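You operate a simulated robot arm through the tools that you are given. There is no shell and no other tool.

You are at the controls of a simulated robot arm. One attempt, no reset.

TASK
Put things in order on the folding table. At the end: the green jar stands on top of the blue cuff; the grey canister stands where the white tube stood; the silver proof can (marked "CAN 96") from the folding table stands where the green jar stood; the white tube stands where the mixed lids stood; the mixed lids from the folding table stands on top of the clear measuring jug; whatever was shut is shut again. Leave all else as you found it, and nothing knocked over.

It is judged by the outcome, as a careful person would: the job done as asked, and still so three seconds after it is handed in. It fails if anything else is knocked over, pushed out of place, dropped, spilled or broken. Lids that push on must go on centred and level and be pressed home; caps that screw on are set level and turned clockwise until they are tight.

THE ROBOT
A 7-joint arm with a two-finger parallel gripper, fixed in place. Base frame: the origin is at the foot of the arm, x ahead of it, y to its left, z up; the work surface is at about z = 0.74. Lengths are in m, angles in degrees, forces in N, time in s.
With the tool pointing down near the work surface it reaches from about 0.3 to 0.68 m from the base axis. Its first joint turns from -66.0 to 66.0 degrees. Payload 1.57 kg.
The tool frame sits at the grasp point between the pads (the TCP): z along the fingers, y along the line on which they close. The tips reach 0.03 m beyond it. The gripper opens to 0.11 m. The fingers are 0.024 m wide and 0.012 m thick; the gripper's body (0.048 by 0.112 m) begins 0.078 m behind the TCP.
Orientation is that of the tool frame in the base frame, as a unit quaternion [x, y, z, w]. With the fingers straight down and closing along the base's y, the tool's x points along the base's -x, its y along +y and its z along -z.

THE INTERFACE
- The arm moves only by the tool send_rows. Its argument "motion" is text: rows parted by semicolons, each of 7 numbers parted by spaces: the finger opening in m, from 0 to 0.11, then the shift along the base's x, y, z in m, then the turn, a rotation vector about the base's x, y, z in degrees. In form: hand tx ty tz ax ay az; .... A call has 1 to 20 rows; each row shifts and turns the commanded pose from where the row before left it. Rows are played at 5 a second. More than 0.05 m and 8.6 degrees between two rows, or a gripper value outside its range, and nothing of the call is played. A pose out of reach is approached as far as the arm can. The call stops where the force on the tool passes 40 N (or 10 N more than at its start, if that is more) or the arm is blocked; 0.2 s more then pass. The fingers move at their own pace (about 0.108 m/s each) and stop on an object; they squeeze with about 33 N. The grip force told is the motor's: it shows also when the fingers shut on nothing. Time passes only in rows, and 0.2 s behind the last, so rows that do not move let the fingers close. It gives the time, the measured TCP pose, the force on the tool (base axes), the opening and the grip force at its end, in the units of the frame above (readings bear some noise), with the torque about the TCP (base axes, N m) and any sound that the robot's microphone picked up.
- Cameras (640 x 400 px; columns grow to the right, rows downward): "scene" is fixed at [0.1882, -0.4144, 1.4052]; the picture's right is [0.65, -0.76, 0.00], its down [-0.47, -0.40, -0.78] and it looks along [0.59, 0.51, -0.62] (base axes); focal length 313 px, centre (320, 200). "wrist" rides on the gripper at [0.07, 0.016, -0.141] in the tool frame; the picture's right is [-0.23, 0.97, 0.00], its down [-0.86, -0.20, -0.48] and it looks along [-0.47, -0.11, 0.88] (tool axes); focal length 222 px, centre (320, 200).
- get_image(camera): a new picture of that camera. No time passes.
- probe_pixels(camera, pixels): for up to 12 pixels [column, row] of the newest picture of that camera ("zoom" is the newest enlarged one), the place [x, y, z] in the base frame of the surface seen there, good to about 0.002 m, but the place of the scene camera against the robot may be out by one fixed shift of up to 0.025 m in any direction. No time passes.
- enlarge(camera, box): a new picture of the part [left, top, right, bottom] of that camera's present view, enlarged. No time passes.
- finish_job(): hands the job in; it is judged then, once.

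Leave the gripper open and the arm clear of the work at the hand-in unless told otherwise.

The tools are called after ">>>" by a JSON object that holds its "api" and its "payload". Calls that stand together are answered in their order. send_rows: Moves the arm, as the interface text tells. Its arguments: {"type":"object","properties":{"motion":{"type":"string"}},"required":["motion"]} The other tools are called the same way: get_image (camera) takes a picture; probe_pixels (camera, pixels) gives the place of the surface under pixels of a picture; enlarge (camera, box) takes an enlarged picture of a part of a camera's view; finish_job () hands the job in.

At the start:

```text
clock: 0.0
tool_pos: [0.3889, -0.0299, 1.0751]
tcp_rot: [0.0, 1.0, 0.0, 0.0]
wrist_force: [0.4, -0.2, 0.5]
wrist_torque: [-0.05, 0.01, 0.0]
grip_width: 0.11
gripper_force: 0.0
```

scene: 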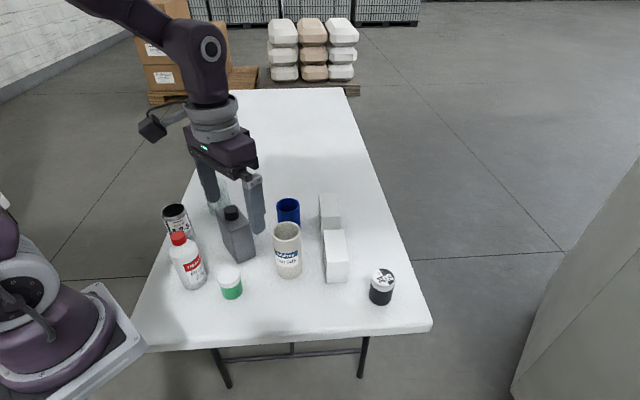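
wrist: 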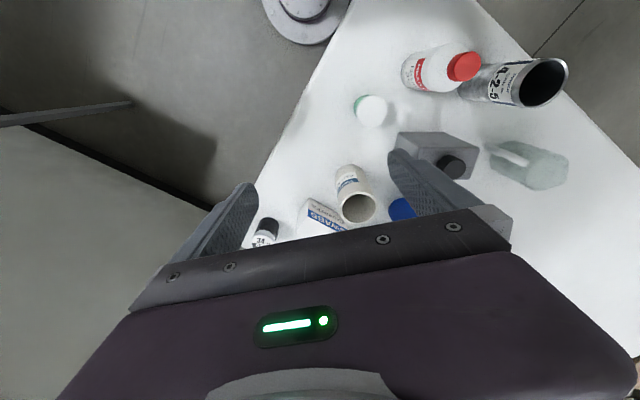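

I see a cluttered table with several objects. I'll enlarge the scene view around the objects (columns 130-440, rows 160-340) to identify each one.

>>> {"api": "enlarge", "payload": {"camera": "scene", "box": [140, 170, 300, 310]}}

>>> {"api": "enlarge", "payload": {"camera": "wrist", "box": [220, 20, 600, 260]}}

>>> {"api": "enlarge", "payload": {"camera": "scene", "box": [260, 180, 420, 320]}}

```text
2.86 times, centred on (220, 240) of scene
```

zoom: 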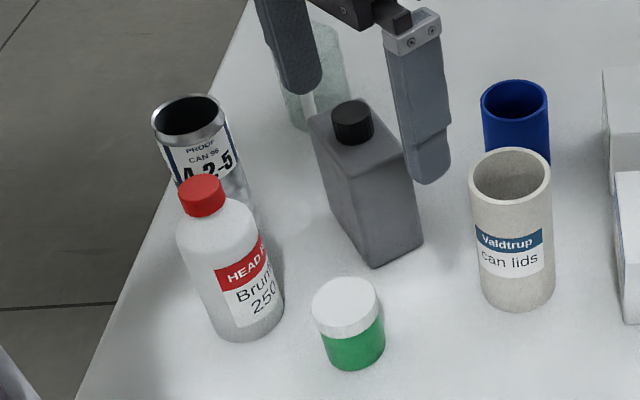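

```text
1.67 times, centred on (410, 140) of wrist
```

zoom: 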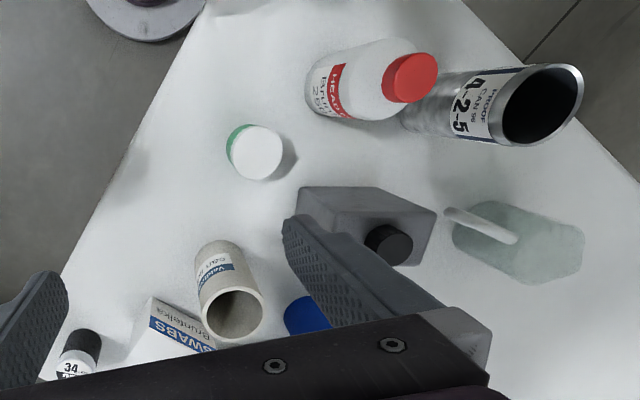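

```text
2.86 times, centred on (340, 250) of scene
```

zoom: 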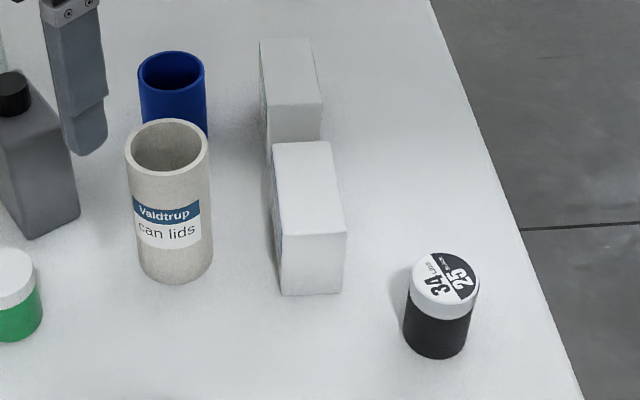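

I'll enlarge more tightly on the labels: the black pot with the printed lid near (381,287), the beige tube label near (288,258), the bottle label near (190,265).

>>> {"api": "enlarge", "payload": {"camera": "scene", "box": [356, 260, 406, 312]}}

>>> {"api": "enlarge", "payload": {"camera": "scene", "box": [264, 190, 314, 285]}}

>>> {"api": "enlarge", "payload": {"camera": "wrist", "box": [240, 160, 400, 260]}}

>>> {"api": "enlarge", "payload": {"camera": "scene", "box": [155, 190, 225, 295]}}

>>> {"api": "enlarge", "payload": {"camera": "scene", "box": [190, 160, 270, 240]}}

```text
7.69 times, centred on (381, 286) of scene
```

zoom: 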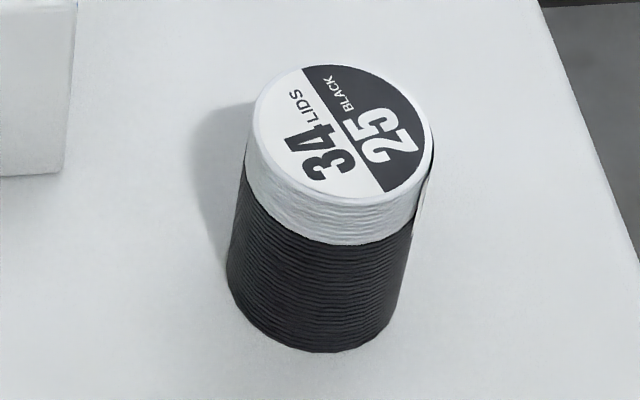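

```text
4.21 times, centred on (289, 238) of scene
```

zoom: 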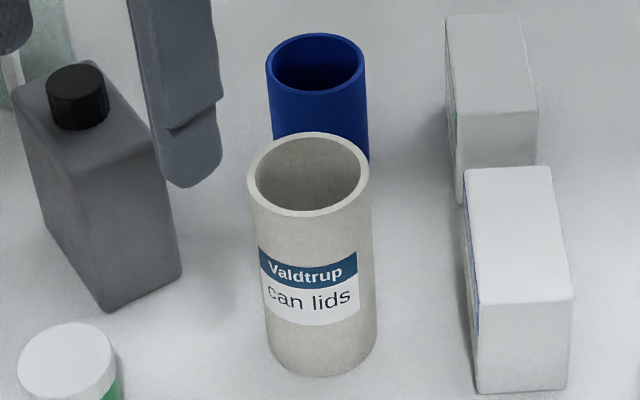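

```text
4.00 times, centred on (320, 210) of wrist
```

zoom: 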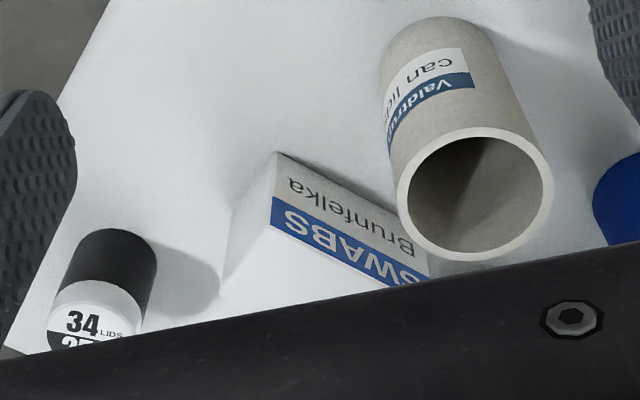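

```text
3.81 times, centred on (190, 242) of scene
```

zoom: 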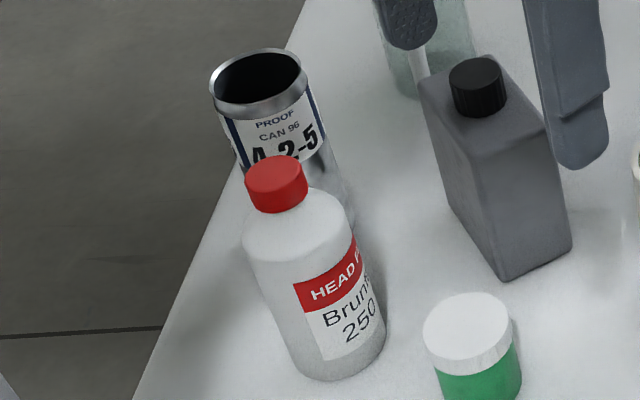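

```text
5.00 times, centred on (230, 200) of scene
```

zoom: 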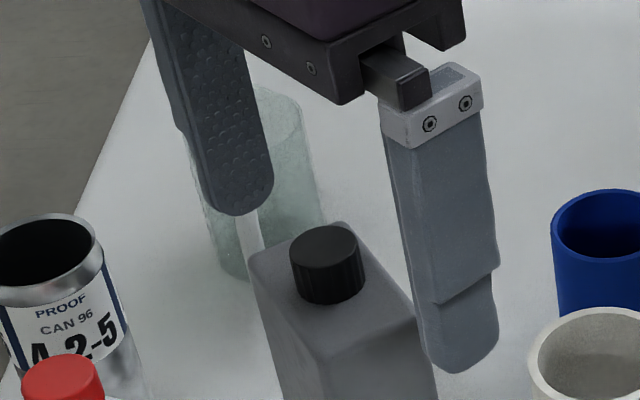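

The stack marked "34 LIDS / 25 BLACK" (scene 381,287) must be the mixed lids; the beige tube (288,250) is the white tube; the blue ring (288,212) is the cuff; the clear vessel (215,195) is the jug. I'll probe places in the wrist picture (jar, bottle, can, jug, canister, tube) and in the scene picture.

>>> {"api": "probe_pixels", "payload": {"camera": "wrist", "pixels": [[372, 112], [357, 105], [464, 66], [530, 82], [566, 75], [515, 160], [549, 160], [450, 165], [430, 145], [345, 172], [357, 192], [400, 208]]}}

>>> {"api": "probe_pixels", "payload": {"camera": "scene", "pixels": [[229, 275], [231, 294], [381, 280], [381, 300], [276, 229], [299, 229], [287, 239], [278, 205], [298, 205], [288, 212], [335, 242], [328, 205]]}}

>>> {"api": "probe_pixels", "payload": {"camera": "scene", "pixels": [[231, 213], [240, 240], [165, 209], [189, 209], [176, 216], [178, 238], [215, 205], [222, 180], [205, 190], [218, 210], [197, 270], [381, 304]]}}

```text
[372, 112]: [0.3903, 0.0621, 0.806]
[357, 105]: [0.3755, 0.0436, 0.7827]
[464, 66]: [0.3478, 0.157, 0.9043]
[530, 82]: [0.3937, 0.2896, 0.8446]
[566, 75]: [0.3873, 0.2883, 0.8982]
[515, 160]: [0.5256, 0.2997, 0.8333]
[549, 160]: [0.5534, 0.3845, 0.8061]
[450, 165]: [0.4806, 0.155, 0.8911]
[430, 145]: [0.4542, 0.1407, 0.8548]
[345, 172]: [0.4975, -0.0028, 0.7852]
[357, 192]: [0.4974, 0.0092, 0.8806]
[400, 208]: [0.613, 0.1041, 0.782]
```

```text
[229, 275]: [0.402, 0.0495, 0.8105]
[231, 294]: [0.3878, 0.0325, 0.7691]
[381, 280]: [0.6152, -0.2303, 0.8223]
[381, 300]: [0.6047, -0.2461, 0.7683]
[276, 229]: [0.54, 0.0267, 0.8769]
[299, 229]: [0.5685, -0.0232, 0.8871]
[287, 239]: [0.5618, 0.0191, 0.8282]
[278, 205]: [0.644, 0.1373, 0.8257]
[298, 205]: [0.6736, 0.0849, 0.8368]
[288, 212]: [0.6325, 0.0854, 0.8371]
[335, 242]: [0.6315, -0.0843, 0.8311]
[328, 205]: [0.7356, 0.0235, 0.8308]
```

```text
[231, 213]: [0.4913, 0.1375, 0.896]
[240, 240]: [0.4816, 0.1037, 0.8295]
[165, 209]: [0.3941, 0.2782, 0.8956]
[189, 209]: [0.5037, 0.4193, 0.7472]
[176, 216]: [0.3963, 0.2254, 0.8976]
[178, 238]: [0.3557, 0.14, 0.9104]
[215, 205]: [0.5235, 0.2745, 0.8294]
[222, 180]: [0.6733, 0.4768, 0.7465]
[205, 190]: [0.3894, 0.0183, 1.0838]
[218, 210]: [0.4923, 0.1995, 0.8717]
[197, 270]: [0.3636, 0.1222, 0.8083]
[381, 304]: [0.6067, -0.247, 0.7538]
```

I need closer overhead looks. I'll move the hand, held high at z≈1.08, toward the jug (about y=0.27), clear of everything (tallest object is ≈0.91, finger tips at ≈1.05).

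>>> {"api": "send_rows", "payload": {"motion": "0.11 0.01 0.04 0 0 0 0; 0.11 0.01 0.04 0 0 0 0; 0.11 0.01 0.04 0 0 0 0; 0.11 0.01 0.04 0 0 0 0; 0.11 0.01 0.04 0 0 0 0; 0.11 0.01 0.04 0 0 0 0; 0.11 0.01 0.04 0 0 0 0; 0.11 0.01 0.04 0 0 0 0; 0.11 0 0 0 0 0 0"}}

>>> {"api": "get_image", "payload": {"camera": "wrist"}}

>>> {"api": "get_image", "payload": {"camera": "scene"}}

```text
clock: 2.0
tool_pos: [0.467, 0.2921, 1.0739]
tcp_rot: [0.001, 1.0, 0.0, 0.0]
wrist_force: [0.2, 0.3, -0.3]
wrist_torque: [0.02, 0.0, 0.0]
grip_width: 0.1101
gripper_force: 0.1
```

```text
taken
```

wrist: 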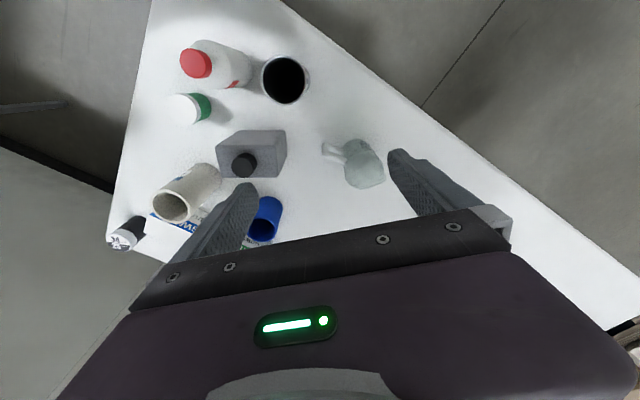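

```text
taken
```

scene: 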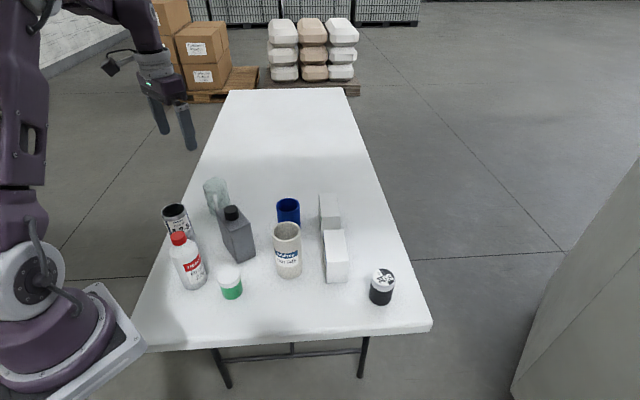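

Now the jug is unobscured in both pictures. I'll enlarge it (wrist ~355,160; scene ~217,195) and the rest.

>>> {"api": "enlarge", "payload": {"camera": "wrist", "box": [310, 125, 406, 195]}}

>>> {"api": "enlarge", "payload": {"camera": "scene", "box": [190, 165, 270, 225]}}

>>> {"api": "enlarge", "payload": {"camera": "wrist", "box": [160, 20, 330, 130]}}

>>> {"api": "enlarge", "payload": {"camera": "wrist", "box": [100, 130, 300, 255]}}

```text
5.71 times, centred on (358, 160) of wrist
```

zoom: 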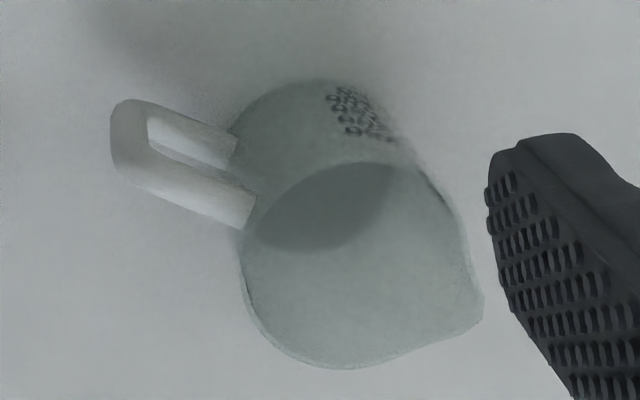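

```text
6.67 times, centred on (230, 195) of scene
```

zoom: 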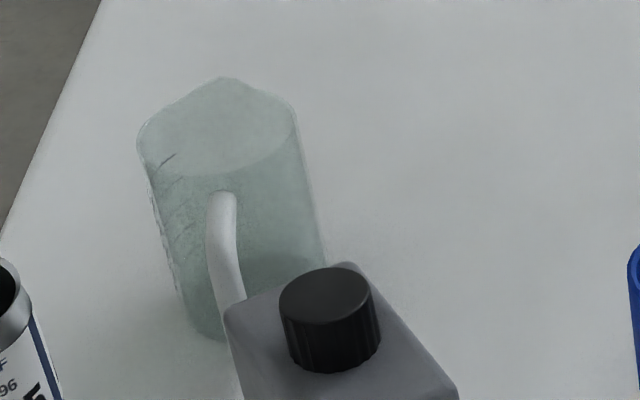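

```text
3.64 times, centred on (245, 75) of wrist
```

zoom: 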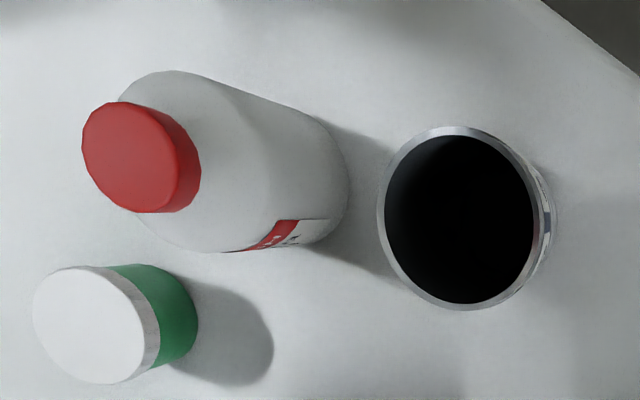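

```text
3.20 times, centred on (200, 192) of wrist
```

zoom: 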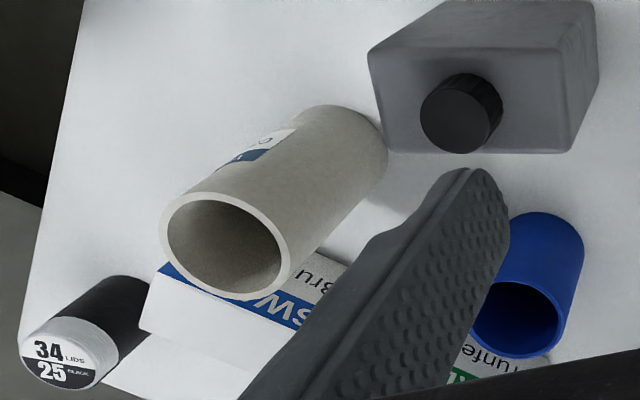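

I'll probe the jug's top surface in the wrist picture to learn whether the top is open or closed, and its size and handle.

>>> {"api": "probe_pixels", "payload": {"camera": "wrist", "pixels": [[363, 170], [356, 160], [370, 155], [375, 178], [385, 178], [352, 175], [360, 185], [340, 150], [330, 150], [358, 145], [348, 168], [380, 165]]}}

>>> {"api": "probe_pixels", "payload": {"camera": "scene", "pixels": [[217, 184], [212, 187], [222, 185], [226, 182], [217, 178], [220, 189], [225, 198], [217, 197], [232, 190], [232, 202], [211, 183], [234, 185]]}}

>>> {"api": "probe_pixels", "payload": {"camera": "wrist", "pixels": [[285, 80], [263, 80], [307, 80], [285, 56], [285, 102], [186, 110], [195, 66], [243, 165], [171, 207], [265, 215], [125, 240], [118, 246]]}}

```text
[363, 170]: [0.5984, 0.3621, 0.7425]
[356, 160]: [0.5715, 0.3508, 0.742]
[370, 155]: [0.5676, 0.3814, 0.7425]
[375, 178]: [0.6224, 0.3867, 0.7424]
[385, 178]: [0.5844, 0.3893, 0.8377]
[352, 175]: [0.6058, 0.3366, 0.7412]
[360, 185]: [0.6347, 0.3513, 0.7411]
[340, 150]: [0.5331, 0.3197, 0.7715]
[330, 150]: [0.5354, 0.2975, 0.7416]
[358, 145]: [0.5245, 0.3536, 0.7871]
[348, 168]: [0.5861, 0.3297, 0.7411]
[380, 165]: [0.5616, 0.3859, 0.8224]
```

```text
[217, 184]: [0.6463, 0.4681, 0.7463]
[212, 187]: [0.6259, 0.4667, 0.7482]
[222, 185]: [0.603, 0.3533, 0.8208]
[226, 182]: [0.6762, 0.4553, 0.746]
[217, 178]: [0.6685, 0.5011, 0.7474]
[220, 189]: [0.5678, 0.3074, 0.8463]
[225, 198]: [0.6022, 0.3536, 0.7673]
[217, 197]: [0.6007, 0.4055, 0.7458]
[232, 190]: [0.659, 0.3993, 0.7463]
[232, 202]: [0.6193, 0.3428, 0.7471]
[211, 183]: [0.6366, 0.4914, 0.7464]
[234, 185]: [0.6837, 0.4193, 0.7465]
```

```text
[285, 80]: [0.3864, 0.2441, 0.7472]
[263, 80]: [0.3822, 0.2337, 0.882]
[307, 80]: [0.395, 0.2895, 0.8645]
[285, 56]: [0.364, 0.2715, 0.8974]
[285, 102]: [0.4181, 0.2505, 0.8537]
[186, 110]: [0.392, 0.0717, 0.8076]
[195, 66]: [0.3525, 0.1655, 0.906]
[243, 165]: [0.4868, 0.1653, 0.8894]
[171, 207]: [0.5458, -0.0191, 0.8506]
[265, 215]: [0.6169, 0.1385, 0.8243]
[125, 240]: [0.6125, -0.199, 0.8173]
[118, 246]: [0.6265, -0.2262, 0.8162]
```

The jug reads through to the table (glass). I'll hover closer over it to see the rim clearly; fingertips will stay at z≈0.97, over the jug's rim of ≈0.84.

>>> {"api": "send_rows", "payload": {"motion": "0.11 0.03 0.024 -0.037 0 0 0; 0.11 0.03 0.024 -0.037 0 0 0; 0.11 0 0 0 0 0 0"}}

>>> {"api": "get_image", "payload": {"camera": "wrist"}}

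>>> {"api": "enlarge", "payload": {"camera": "wrist", "box": [200, 60, 440, 210]}}

```text
refused: row 1 steps farther than a row can; nothing moved
```

```text
taken
```

wrist: 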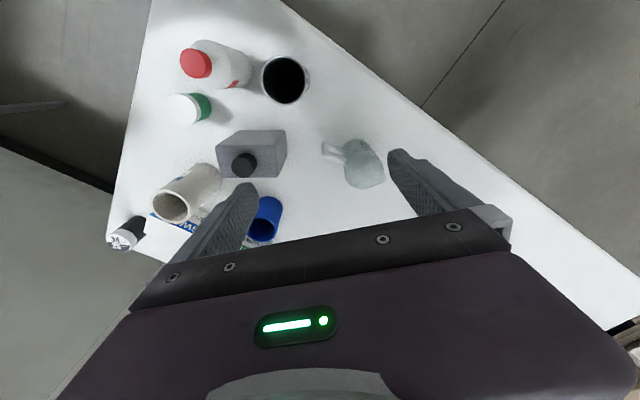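

```text
2.67 times, centred on (320, 135) of wrist
```

zoom: 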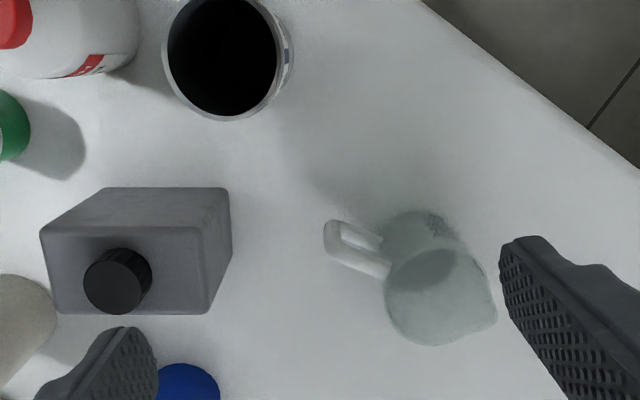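

The step was slightly over 0.05 m in length. I'll send the same move in smaller steps.

>>> {"api": "send_rows", "payload": {"motion": "0.11 0.02 0.016 -0.025 0 0 0; 0.11 0.02 0.016 -0.025 0 0 0; 0.11 0.02 0.016 -0.024 0 0 0; 0.11 0 0 0 0 0 0"}}

>>> {"api": "get_image", "payload": {"camera": "wrist"}}

>>> {"api": "enlarge", "payload": {"camera": "wrist", "box": [200, 60, 440, 210]}}

```text
clock: 3.0
tool_pos: [0.5279, 0.3408, 0.9994]
tcp_rot: [-0.001, 1.0, 0.0, 0.0]
wrist_force: [-1.2, 0.4, -0.5]
wrist_torque: [-0.01, -0.04, -0.01]
grip_width: 0.1101
gripper_force: 0.1
```

```text
taken
```

wrist: 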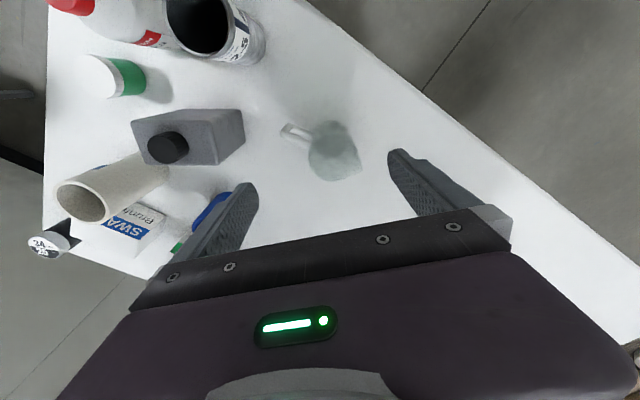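

```text
2.67 times, centred on (320, 135) of wrist
```

zoom: 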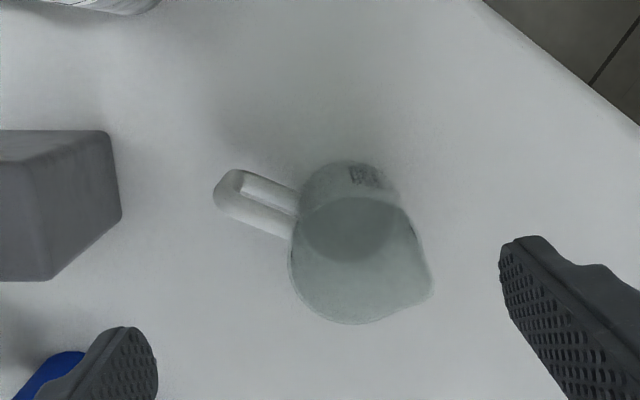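

The jug's rim centre looks to be near (0.557, 0.354, 0.835), about 0.07 wide, handle toward -y. Next I'll hover over the blue cuff at about (0.62, 0.11, 1.0) to measure it.

>>> {"api": "send_rows", "payload": {"motion": "0.11 0.018 -0.046 0 0 0 0; 0.11 0.018 -0.046 0 0 0 0; 0.11 0.018 -0.046 0 0 0 0; 0.11 0.018 -0.046 0 0 0 0; 0.11 0.018 -0.046 0 0 0 0; 0.11 0 0 0 0 0 0"}}

>>> {"api": "get_image", "payload": {"camera": "wrist"}}

>>> {"api": "enlarge", "payload": {"camera": "wrist", "box": [240, 100, 400, 200]}}

```text
clock: 4.4
tool_pos: [0.6174, 0.1092, 1.0024]
tcp_rot: [-0.001, 1.0, 0.0, 0.0]
wrist_force: [-0.1, 0.5, -0.3]
wrist_torque: [0.01, -0.02, 0.0]
grip_width: 0.1102
gripper_force: 0.1
```

```text
taken
```

wrist: 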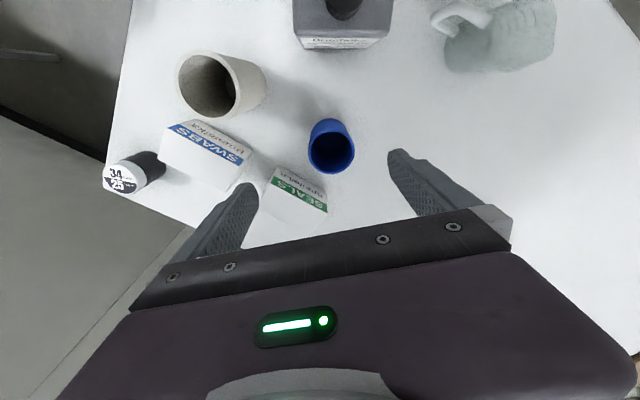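

```text
4.00 times, centred on (320, 150) of wrist
```

zoom: 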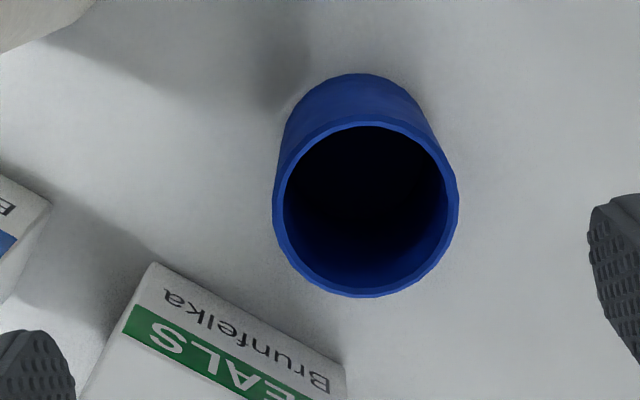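

The cuff rim is seen as an outer ring about 46 px wide, inner about 40 px. I'll probe rim points (zoom pixels on the ring edge) to fix its centre, height and diameter.

>>> {"api": "probe_pixels", "payload": {"camera": "zoom", "pixels": [[278, 205], [452, 205], [365, 292], [365, 123], [300, 150], [430, 150], [310, 270], [420, 275], [365, 180], [365, 240], [360, 95], [180, 100]]}}

```text
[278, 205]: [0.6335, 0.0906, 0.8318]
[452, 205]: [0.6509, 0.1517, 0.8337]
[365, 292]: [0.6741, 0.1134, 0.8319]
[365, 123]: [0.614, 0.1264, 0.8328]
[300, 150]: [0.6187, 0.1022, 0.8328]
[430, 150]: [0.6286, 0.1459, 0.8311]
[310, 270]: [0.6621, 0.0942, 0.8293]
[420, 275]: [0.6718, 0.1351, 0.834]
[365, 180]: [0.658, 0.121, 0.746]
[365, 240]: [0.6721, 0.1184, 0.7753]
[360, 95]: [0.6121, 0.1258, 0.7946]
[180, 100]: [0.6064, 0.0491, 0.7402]
```

Cuff: centre ≈ (0.643, 0.1205), rim at z ≈ 0.832, outer ≈ 0.067, inner ≈ 0.059, open inside. Now I move on at the same height to hover over the mixed lids near (0.60, -0.215).

>>> {"api": "send_rows", "payload": {"motion": "0.11 -0.002 -0.046 0 0 0 0; 0.11 -0.002 -0.046 0 0 0 0; 0.11 -0.002 -0.046 0 0 0 0; 0.11 -0.002 -0.046 0 0 0 0; 0.11 -0.002 -0.046 0 0 0 0; 0.11 -0.002 -0.046 0 0 0 0; 0.11 -0.002 -0.046 0 0 0 0; 0.11 0 0 0 0 0 0"}}

>>> {"api": "get_image", "payload": {"camera": "wrist"}}

>>> {"api": "enlarge", "payload": {"camera": "wrist", "box": [240, 100, 400, 200]}}

```text
clock: 6.2
tool_pos: [0.6012, -0.2136, 0.999]
tcp_rot: [0.0, 1.0, 0.0, 0.0]
wrist_force: [-0.2, 1.1, 0.0]
wrist_torque: [0.01, 0.0, -0.04]
grip_width: 0.1097
gripper_force: 0.0
```

```text
taken
```

wrist: 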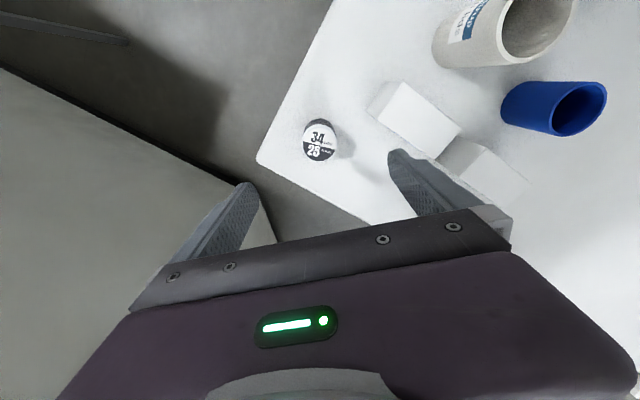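

```text
4.00 times, centred on (320, 150) of wrist
```

zoom: 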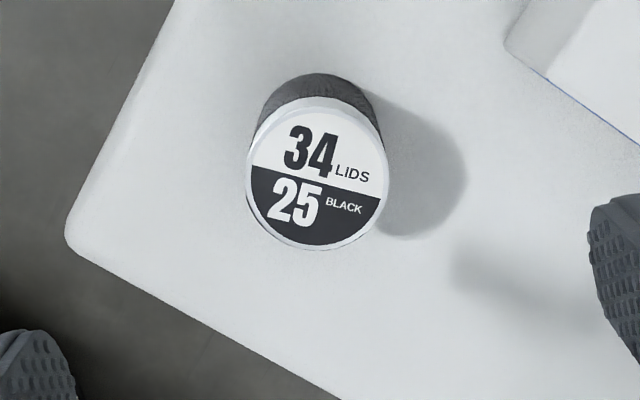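

The lid stack's top disc is about 35 px wide (≈0.053 m). Probing its edge and top for the exact centre and height, and the table edge.

>>> {"api": "probe_pixels", "payload": {"camera": "zoom", "pixels": [[252, 175], [384, 175], [318, 243], [318, 108], [318, 175], [275, 130], [360, 225], [320, 85], [265, 120], [420, 180], [68, 235], [150, 60]]}}

>>> {"api": "probe_pixels", "payload": {"camera": "wrist", "pixels": [[540, 25], [470, 40], [400, 90], [420, 115], [385, 105], [480, 160], [555, 110], [440, 140], [520, 15], [565, 20], [500, 30], [535, 50]]}}

```text
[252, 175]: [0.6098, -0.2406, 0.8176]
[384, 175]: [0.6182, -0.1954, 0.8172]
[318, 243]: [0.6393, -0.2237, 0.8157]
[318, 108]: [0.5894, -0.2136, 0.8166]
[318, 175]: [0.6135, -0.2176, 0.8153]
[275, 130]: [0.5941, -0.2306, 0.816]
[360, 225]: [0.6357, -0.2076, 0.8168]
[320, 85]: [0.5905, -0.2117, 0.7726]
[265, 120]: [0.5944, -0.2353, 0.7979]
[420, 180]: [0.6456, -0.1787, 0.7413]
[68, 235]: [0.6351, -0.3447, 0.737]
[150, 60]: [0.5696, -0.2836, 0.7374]
```

```text
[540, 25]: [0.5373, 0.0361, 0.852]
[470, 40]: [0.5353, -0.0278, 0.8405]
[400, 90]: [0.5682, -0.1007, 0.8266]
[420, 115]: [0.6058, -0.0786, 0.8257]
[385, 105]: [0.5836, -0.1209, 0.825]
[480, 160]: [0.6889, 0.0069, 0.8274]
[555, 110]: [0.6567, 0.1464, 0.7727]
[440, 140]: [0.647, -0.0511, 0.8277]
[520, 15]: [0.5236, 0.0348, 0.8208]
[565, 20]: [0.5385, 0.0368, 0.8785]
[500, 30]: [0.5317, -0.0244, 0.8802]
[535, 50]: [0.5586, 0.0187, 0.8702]
```

Mixed lids: centre ≈ (0.614, -0.218), top z ≈ 0.816, diameter ≈ 0.051, height ≈ 0.075. Now I hover over the green jar near (0.38, 0.06) to measure it.

>>> {"api": "send_rows", "payload": {"motion": "0.11 -0.0275 0.034 0 0 0 0; 0.11 -0.0275 0.034 0 0 0 0; 0.11 -0.0275 0.034 0 0 0 0; 0.11 -0.0275 0.034 0 0 0 0; 0.11 -0.0275 0.034 0 0 0 0; 0.11 -0.0275 0.034 0 0 0 0; 0.11 -0.0275 0.034 0 0 0 0; 0.11 -0.0275 0.034 0 0 0 0; 0.11 0 0 0 0 0 0"}}

>>> {"api": "get_image", "payload": {"camera": "wrist"}}

>>> {"api": "enlarge", "payload": {"camera": "wrist", "box": [240, 100, 400, 200]}}

```text
clock: 8.2
tool_pos: [0.3814, 0.0592, 0.9999]
tcp_rot: [0.0, 1.0, 0.0, -0.001]
wrist_force: [-0.4, 0.4, 0.2]
wrist_torque: [0.02, -0.01, -0.01]
grip_width: 0.1097
gripper_force: 0.0
```

```text
taken
```

wrist: 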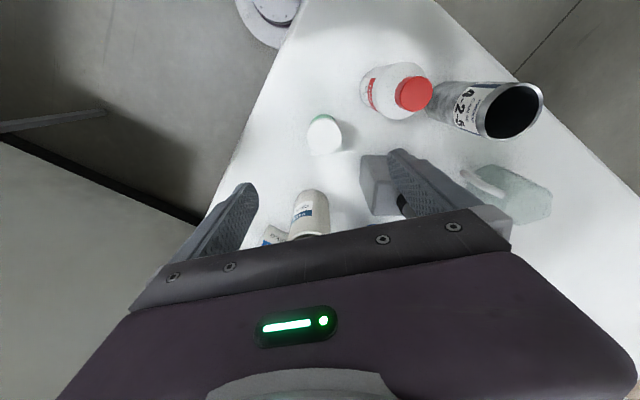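

```text
4.00 times, centred on (320, 150) of wrist
```

zoom: 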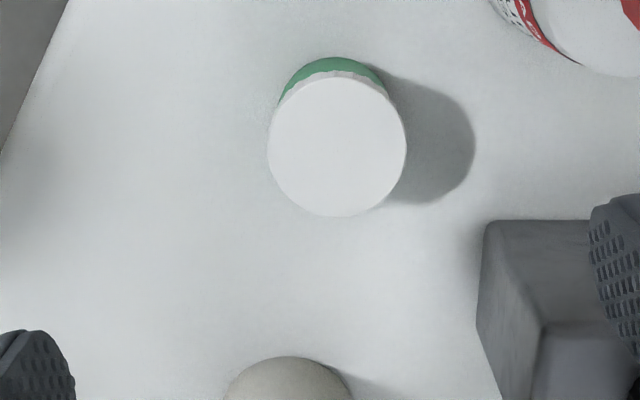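

The jar's lid is ≈35 px wide (≈0.052 m). I'll probe the jar's lid edge points for its centre and height, plus nearby canister, bottle and can points.

>>> {"api": "probe_pixels", "payload": {"camera": "zoom", "pixels": [[272, 147], [402, 147], [337, 82], [337, 210], [337, 147], [330, 65], [285, 90], [290, 110], [385, 190], [290, 185], [385, 105], [200, 200]]}}

>>> {"api": "enlarge", "payload": {"camera": "wrist", "box": [340, 40, 580, 190]}}

```text
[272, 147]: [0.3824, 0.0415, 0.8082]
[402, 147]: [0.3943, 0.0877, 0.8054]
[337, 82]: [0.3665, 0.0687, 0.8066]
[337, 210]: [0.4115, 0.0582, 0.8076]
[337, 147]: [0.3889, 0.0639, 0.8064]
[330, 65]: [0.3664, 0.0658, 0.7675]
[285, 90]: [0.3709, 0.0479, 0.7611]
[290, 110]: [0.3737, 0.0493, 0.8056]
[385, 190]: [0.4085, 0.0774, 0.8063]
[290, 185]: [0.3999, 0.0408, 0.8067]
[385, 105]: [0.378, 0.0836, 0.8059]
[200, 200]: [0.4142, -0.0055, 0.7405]
```

```text
2.67 times, centred on (460, 115) of wrist
```

zoom: 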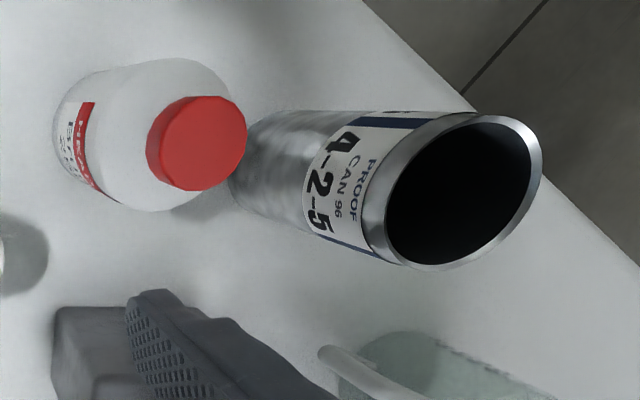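

Jar: centre ≈ (0.3885, 0.064), top z ≈ 0.8065, diameter ≈ 0.0515 – a little narrower than the cuff's inner bore (0.059). I need to know whether the cuff and the jug are really open on top. I'll go over the cuff with closed fingers (about 24 mm square) at z=1.0, then dip gently.

>>> {"api": "send_rows", "payload": {"motion": "0.0 0.0436 0.0102 0 0 0 0; 0.0 0.0436 0.0102 0 0 0 0; 0.0 0.0436 0.0102 0 0 0 0; 0.0 0.0436 0.0102 0 0 0 0; 0.0 0.0436 0.0102 0 0 0 0; 0.0 0.0436 0.0102 0 0 0 0; 0 0 0 0 0 0 0; 0 0 0 -0.04 0 0 0; 0 0 0 -0.04 0 0 0; 0 0 0 0 0 0 0"}}

>>> {"api": "get_image", "payload": {"camera": "wrist"}}

>>> {"api": "get_image", "payload": {"camera": "scene"}}

```text
clock: 10.4
tool_pos: [0.6474, 0.1204, 0.9215]
tcp_rot: [-0.001, 1.0, 0.0, 0.0]
wrist_force: [0.1, 0.5, -0.5]
wrist_torque: [-0.01, 0.0, 0.04]
grip_width: 0.0001
gripper_force: 21.3
```

```text
taken
```

wrist: 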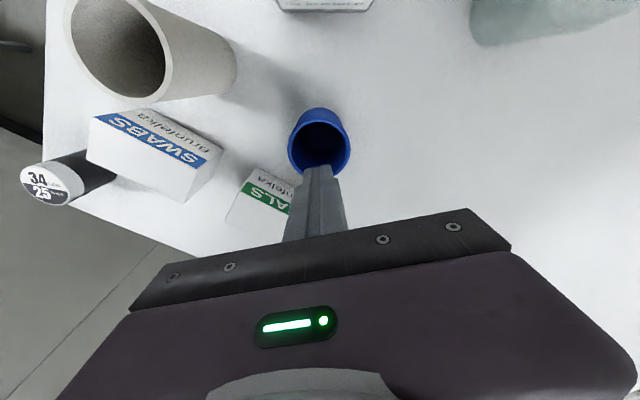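

```text
taken
```

scene: 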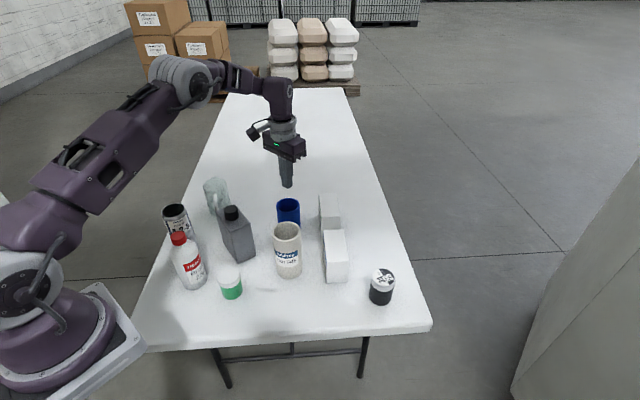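

The closed fingers are above the cuff (seen at wrist (320,140)), about 3 mm off its centre. I correct that and dip slowly: if the top is closed I expect force at TCP z≈0.862; if open, nothing down to 0.846.

>>> {"api": "send_rows", "payload": {"motion": "0 -0.0035 0.001 -0.02 0 0 0; 0 0 0 -0.025 0 0 0; 0 0 0 -0.006 0 0 0; 0 0 0 -0.005 0 0 0; 0 0 0 -0.005 0 0 0; 0 0 0 -0.005 0 0 0; 0 0 0 -0.005 0 0 0; 0 0 0 -0.005 0 0 0; 0 0 0 0 0 0 0"}}

```text
clock: 11.8
tool_pos: [0.6426, 0.1202, 0.8594]
tcp_rot: [0.0, 1.0, 0.001, 0.001]
wrist_force: [-6.8, 0.3, 14.9]
wrist_torque: [-0.02, 0.41, -0.03]
grip_width: 0.0
gripper_force: 21.6
stopped in row 7: the force on the tool passed its limit at 48 N (the readings are from after the stop); the commanded pose is now the measured one
```

There was contact at tip height ≈0.829, i.e. at the cuff's top level: the cuff's top does carry load in the middle. I lift off straight up and check that the cuff hasn't shifted.

>>> {"api": "send_rows", "payload": {"motion": "0 0 0 0.005 0 0 0; 0 0 0 0.02 0 0 0; 0 0 0 0.04 0 0 0; 0 0 0 0.04 0 0 0; 0 -0.025 -0.01 0.03 0 0 0; 0 0 0 0 0 0 0"}}

>>> {"api": "get_image", "payload": {"camera": "wrist"}}

>>> {"api": "enlarge", "payload": {"camera": "wrist", "box": [240, 100, 400, 200]}}

>>> {"api": "get_image", "payload": {"camera": "scene"}}

```text
clock: 13.2
tool_pos: [0.6159, 0.1112, 0.9971]
tcp_rot: [-0.001, 1.0, 0.0, 0.001]
wrist_force: [1.3, -0.2, 0.0]
wrist_torque: [-0.02, 0.02, 0.0]
grip_width: 0.0001
gripper_force: 20.8
```

```text
taken
```

wrist: 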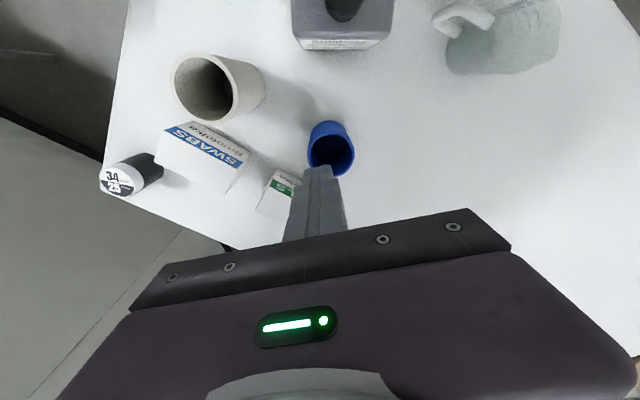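

```text
4.00 times, centred on (320, 150) of wrist
```

zoom: 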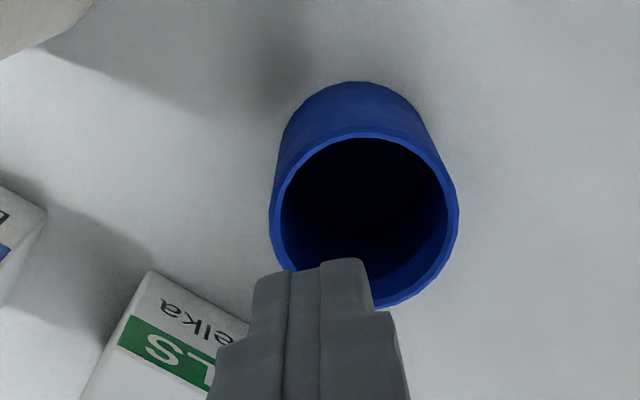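

```text
taken
```

scene: 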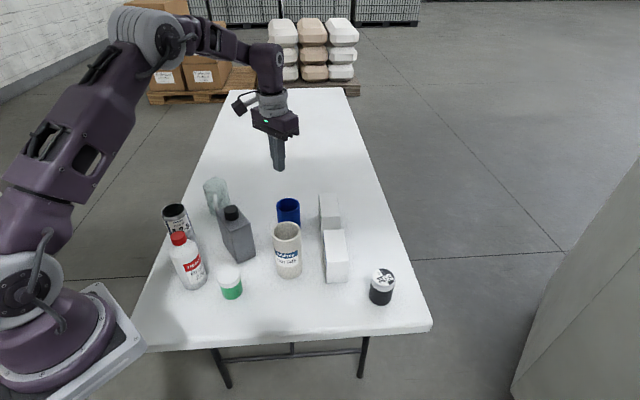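

The cuff looks the same. I'll probe its rim again to compare with the earlier centre (0.643, 0.1205).

>>> {"api": "probe_pixels", "payload": {"camera": "zoom", "pixels": [[274, 215], [453, 215], [365, 132], [296, 160], [430, 158], [420, 290]]}}

>>> {"api": "probe_pixels", "payload": {"camera": "scene", "pixels": [[278, 205], [298, 205], [288, 212], [381, 280], [229, 275]]}}

```text
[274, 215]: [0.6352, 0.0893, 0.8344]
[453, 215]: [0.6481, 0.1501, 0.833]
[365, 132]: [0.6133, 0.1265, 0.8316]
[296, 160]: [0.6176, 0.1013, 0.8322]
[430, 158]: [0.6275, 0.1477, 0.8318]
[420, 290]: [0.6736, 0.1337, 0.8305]
```

```text
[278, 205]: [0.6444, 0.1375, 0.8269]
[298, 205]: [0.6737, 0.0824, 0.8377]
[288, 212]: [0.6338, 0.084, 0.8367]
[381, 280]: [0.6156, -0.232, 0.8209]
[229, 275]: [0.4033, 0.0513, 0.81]
```

The cuff hasn't moved (centre ≈ (0.642, 0.120)). Now I fetch the green jar: travel high back over (0.3885, 0.064), opening to 0.08 (keeps clear of the bottle at y>0.13), then down to z≈0.88 and look.

>>> {"api": "send_rows", "payload": {"motion": "0.03 -0.0458 -0.0092 0 0 0 0; 0.08 -0.0458 -0.0092 0 0 0 0; 0.08 -0.0458 -0.0092 0 0 0 0; 0.08 -0.0458 -0.0092 0 0 0 0; 0.08 -0.0459 -0.0094 0 0 0 0; 0.08 0 0 -0.04 0 0 0; 0.08 0 0 -0.04 0 0 0; 0.08 0 0 -0.034 0 0 0; 0.08 0 0 0 0 0 0"}}

>>> {"api": "get_image", "payload": {"camera": "wrist"}}

>>> {"api": "get_image", "payload": {"camera": "scene"}}

```text
clock: 15.2
tool_pos: [0.3902, 0.0635, 0.8778]
tcp_rot: [0.0, 1.0, 0.001, 0.002]
wrist_force: [0.7, -0.2, -0.1]
wrist_torque: [0.02, -0.03, 0.01]
grip_width: 0.0802
gripper_force: 0.2
```

```text
taken
```

wrist: 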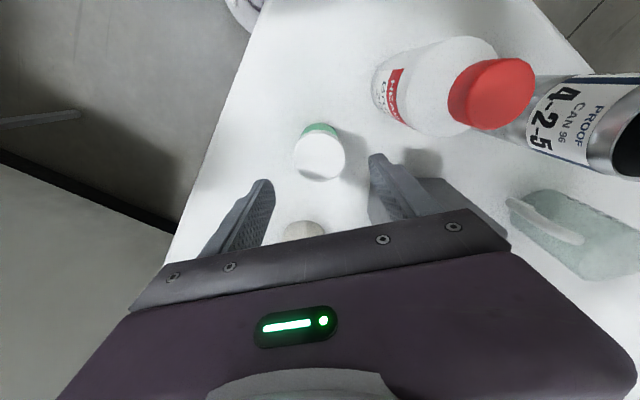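

```text
taken
```

scene: 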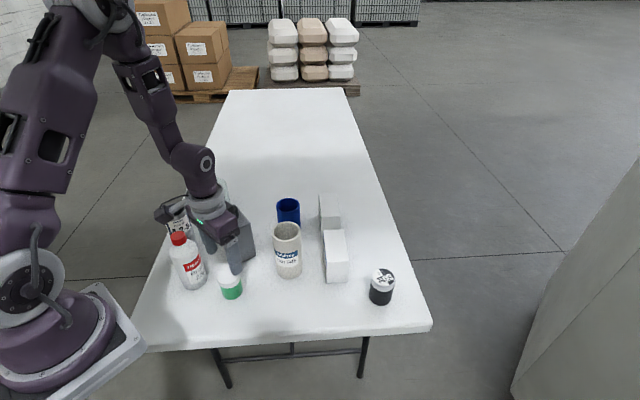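

The jar (wrist ≈(319,157)) sits centred between the open fingers. I lower to TCP z≈0.777 and close on it.

>>> {"api": "send_rows", "payload": {"motion": "0.08 0 0 -0.04 0 0 0; 0.08 0 0 -0.04 0 0 0; 0.08 0 0 -0.0234 0 0 0; 0.08 0 0 0 0 0 0; 0.05 0 0 0 0 0 0; 0.04 0 0 0 0 0 0; 0.04 0 0 0 0 0 0"}}

>>> {"api": "get_image", "payload": {"camera": "wrist"}}

```text
clock: 16.8
tool_pos: [0.39, 0.0665, 0.778]
tcp_rot: [-0.001, 1.0, 0.0, 0.001]
wrist_force: [0.5, 0.8, 0.4]
wrist_torque: [-0.01, 0.0, -0.01]
grip_width: 0.0506
gripper_force: 33.0
```

```text
taken
```

wrist: 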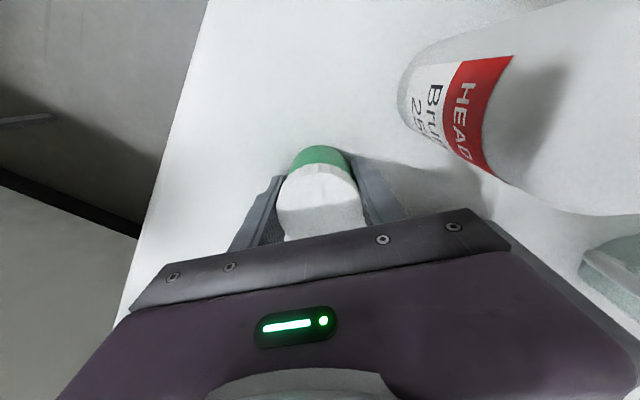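

The jar is held (opening 0.0506, 33 N). I lift straight up to z≈0.99 and read the weight.

>>> {"api": "send_rows", "payload": {"motion": "0.04 0 0 0.01 0 0 0; 0.04 0 0 0.03 0 0 0; 0.04 0 0 0.04 0 0 0; 0.04 0 0 0.045 0 0 0; 0.04 0 0 0.045 0 0 0; 0.04 0 0 0.043 0 0 0; 0.04 0 0 0 0 0 0"}}

>>> {"api": "get_image", "payload": {"camera": "wrist"}}

>>> {"api": "get_image", "payload": {"camera": "scene"}}

```text
clock: 18.4
tool_pos: [0.3892, 0.0648, 0.9901]
tcp_rot: [-0.001, 1.0, -0.001, 0.001]
wrist_force: [0.6, 0.3, -1.6]
wrist_torque: [-0.01, -0.02, -0.02]
grip_width: 0.0504
gripper_force: 33.3
```

```text
taken
```

wrist: 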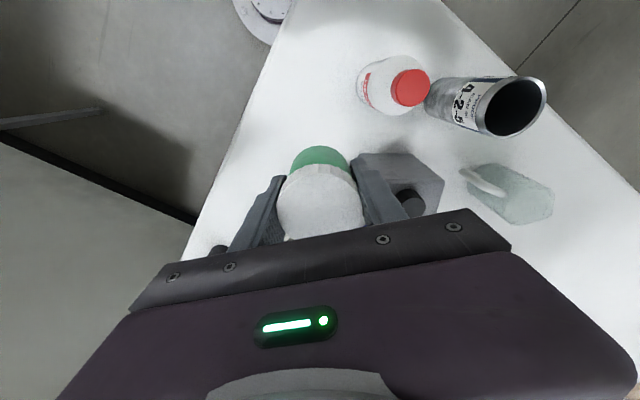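

```text
taken
```

scene: 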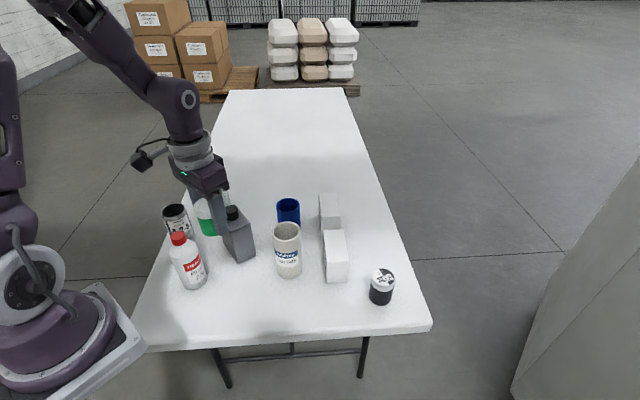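

Lifted cleanly, weight ≈1.6 N. Now carry it high (jar bottom ≈0.954, above everything) to over the cuff at (0.6425, 0.120), then down to 0.885 (jar bottom ≈ 0.849, rim 0.832).

>>> {"api": "send_rows", "payload": {"motion": "0.04 0.0423 0.00937 0 0 0 0; 0.04 0.0423 0.00937 0 0 0 0; 0.04 0.0423 0.00937 0 0 0 0; 0.04 0.0423 0.00937 0 0 0 0; 0.04 0.0423 0.00937 0 0 0 0; 0.04 0.0423 0.00937 0 0 0 0; 0.04 0 0 0 0 0 0; 0.04 0 0 -0.03 0 0 0; 0.04 0 0 -0.04 0 0 0; 0.04 0 0 -0.035 0 0 0; 0.04 0 0 0 0 0 0"}}

>>> {"api": "get_image", "payload": {"camera": "wrist"}}

>>> {"api": "enlarge", "payload": {"camera": "scene", "box": [240, 140, 360, 220]}}

```text
clock: 20.8
tool_pos: [0.6427, 0.1206, 0.8856]
tcp_rot: [-0.001, 1.0, 0.0, 0.002]
wrist_force: [-0.5, 0.0, -0.8]
wrist_torque: [0.0, 0.0, -0.02]
grip_width: 0.0508
gripper_force: 33.3
```

```text
taken
```

wrist: 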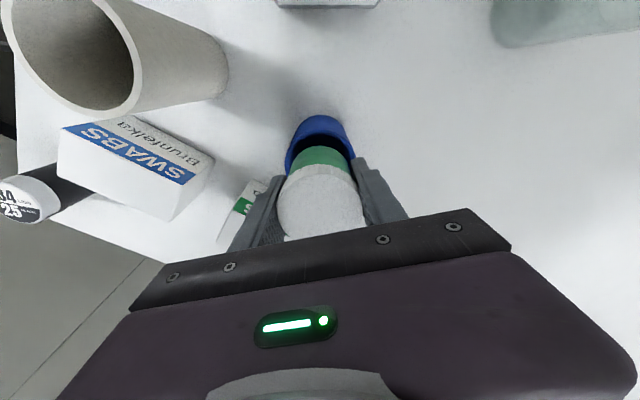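

```text
5.00 times, centred on (300, 180) of scene
```

zoom: 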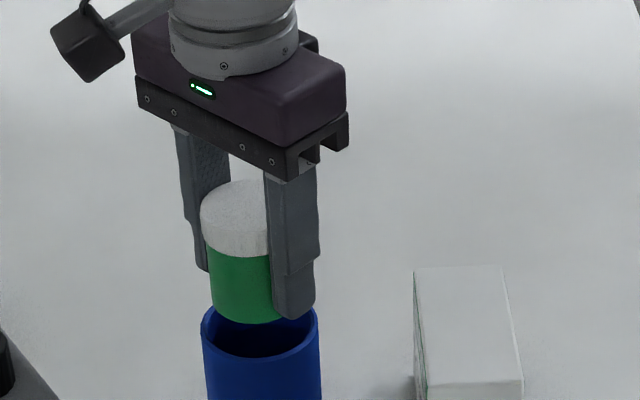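

The jar hangs centred just over the cuff. I lower slowly; contact expected at TCP z≈0.868.

>>> {"api": "send_rows", "payload": {"motion": "0.04 0 0 -0.006 0 0 0; 0.04 0 0 -0.005 0 0 0; 0.04 0 0 -0.002 0 0 0; 0.04 0 0 -0.002 0 0 0; 0.04 0 0 -0.001 0 0 0; 0.04 0 0 0 0 0 0"}}

```text
clock: 22.2
tool_pos: [0.6422, 0.121, 0.869]
tcp_rot: [-0.001, 1.0, -0.001, 0.001]
wrist_force: [0.1, -0.4, -1.5]
wrist_torque: [-0.03, 0.0, -0.01]
grip_width: 0.0504
gripper_force: 33.1
```

No contact yet at 0.869. I continue in 1.5 mm steps.

>>> {"api": "send_rows", "payload": {"motion": "0.04 0 0 -0.0015 0 0 0; 0.04 0 0 -0.0015 0 0 0; 0.04 0 0 -0.0015 0 0 0; 0.04 0 0 0 0 0 0"}}

```text
clock: 23.2
tool_pos: [0.6436, 0.122, 0.8658]
tcp_rot: [-0.001, 1.0, 0.0, 0.002]
wrist_force: [-2.8, -3.1, 26.4]
wrist_torque: [-0.04, 0.14, 0.03]
grip_width: 0.0506
gripper_force: 33.0
```

Contact: 26 N at TCP z≈0.866 – the jar rests on the cuff's top. I ease up 2 mm of commanded height to relieve the push and read again.

>>> {"api": "send_rows", "payload": {"motion": "0.04 0 0 0.001 0 0 0; 0.04 0 0 0 0 0 0"}}

```text
clock: 23.8
tool_pos: [0.6431, 0.1217, 0.8661]
tcp_rot: [-0.001, 1.0, 0.0, 0.002]
wrist_force: [3.2, -1.3, 23.3]
wrist_torque: [0.04, -0.22, 0.0]
grip_width: 0.0505
gripper_force: 32.8
```

>>> {"api": "send_rows", "payload": {"motion": "0.04 0 0 0.001 0 0 0; 0.04 0 0 0 0 0 0"}}

```text
clock: 24.4
tool_pos: [0.643, 0.1221, 0.8657]
tcp_rot: [-0.001, 1.0, -0.001, 0.0]
wrist_force: [6.5, 0.6, 10.3]
wrist_torque: [0.04, -0.41, -0.02]
grip_width: 0.0505
gripper_force: 32.8
```

Push has fallen to 10 N. Half a millimetre more up, then I open slowly.

>>> {"api": "send_rows", "payload": {"motion": "0.04 0 0 0.0006 0 0 0; 0.04 0 0 0 0 0 0"}}

>>> {"api": "enlarge", "payload": {"camera": "scene", "box": [240, 140, 360, 220]}}

```text
clock: 25.0
tool_pos: [0.6431, 0.1216, 0.8662]
tcp_rot: [0.0, 1.0, 0.0, 0.0]
wrist_force: [2.9, 0.6, 4.7]
wrist_torque: [0.11, -0.2, -0.02]
grip_width: 0.0506
gripper_force: 32.6
```

```text
5.00 times, centred on (300, 180) of scene
```

zoom: 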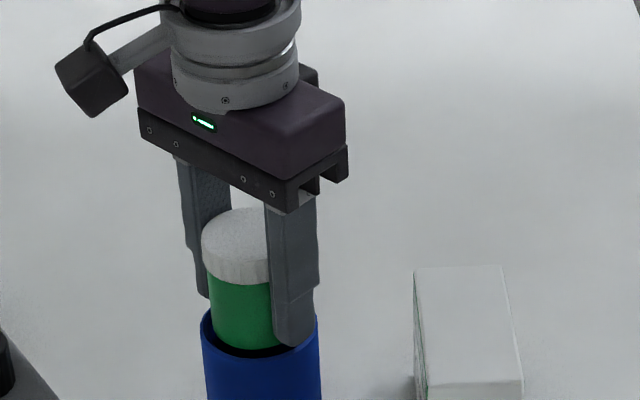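

Only ~5 N of push remains and the picture shows the jar upright at rim level. I open in small steps, then hold still.

>>> {"api": "send_rows", "payload": {"motion": "0.053 0 0 0 0 0 0; 0.058 0 0 0 0 0 0; 0.07 0 0 0 0 0 0; 0.08 0 0 0 0 0 0; 0.08 0 0 0 0 0 0"}}

>>> {"api": "get_image", "payload": {"camera": "wrist"}}

>>> {"api": "enlarge", "payload": {"camera": "scene", "box": [240, 140, 360, 220]}}

```text
clock: 26.2
tool_pos: [0.6434, 0.1216, 0.8662]
tcp_rot: [-0.001, 1.0, 0.001, 0.001]
wrist_force: [-0.5, 0.0, -0.1]
wrist_torque: [0.01, 0.02, -0.02]
grip_width: 0.0802
gripper_force: 0.0
```

```text
taken
```

wrist: 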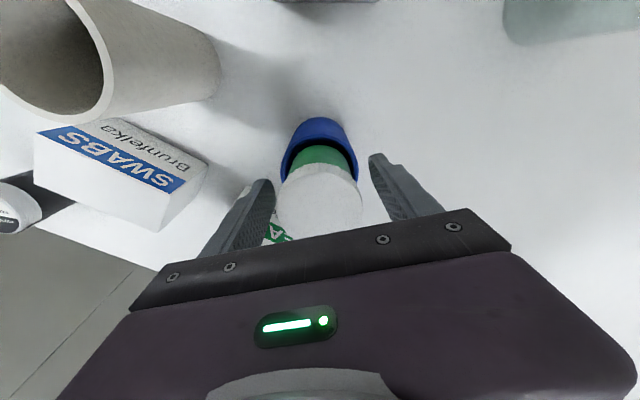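

```text
5.00 times, centred on (300, 180) of scene
```

zoom: 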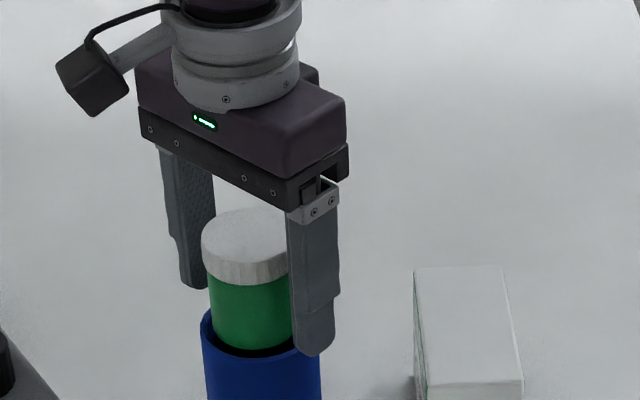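

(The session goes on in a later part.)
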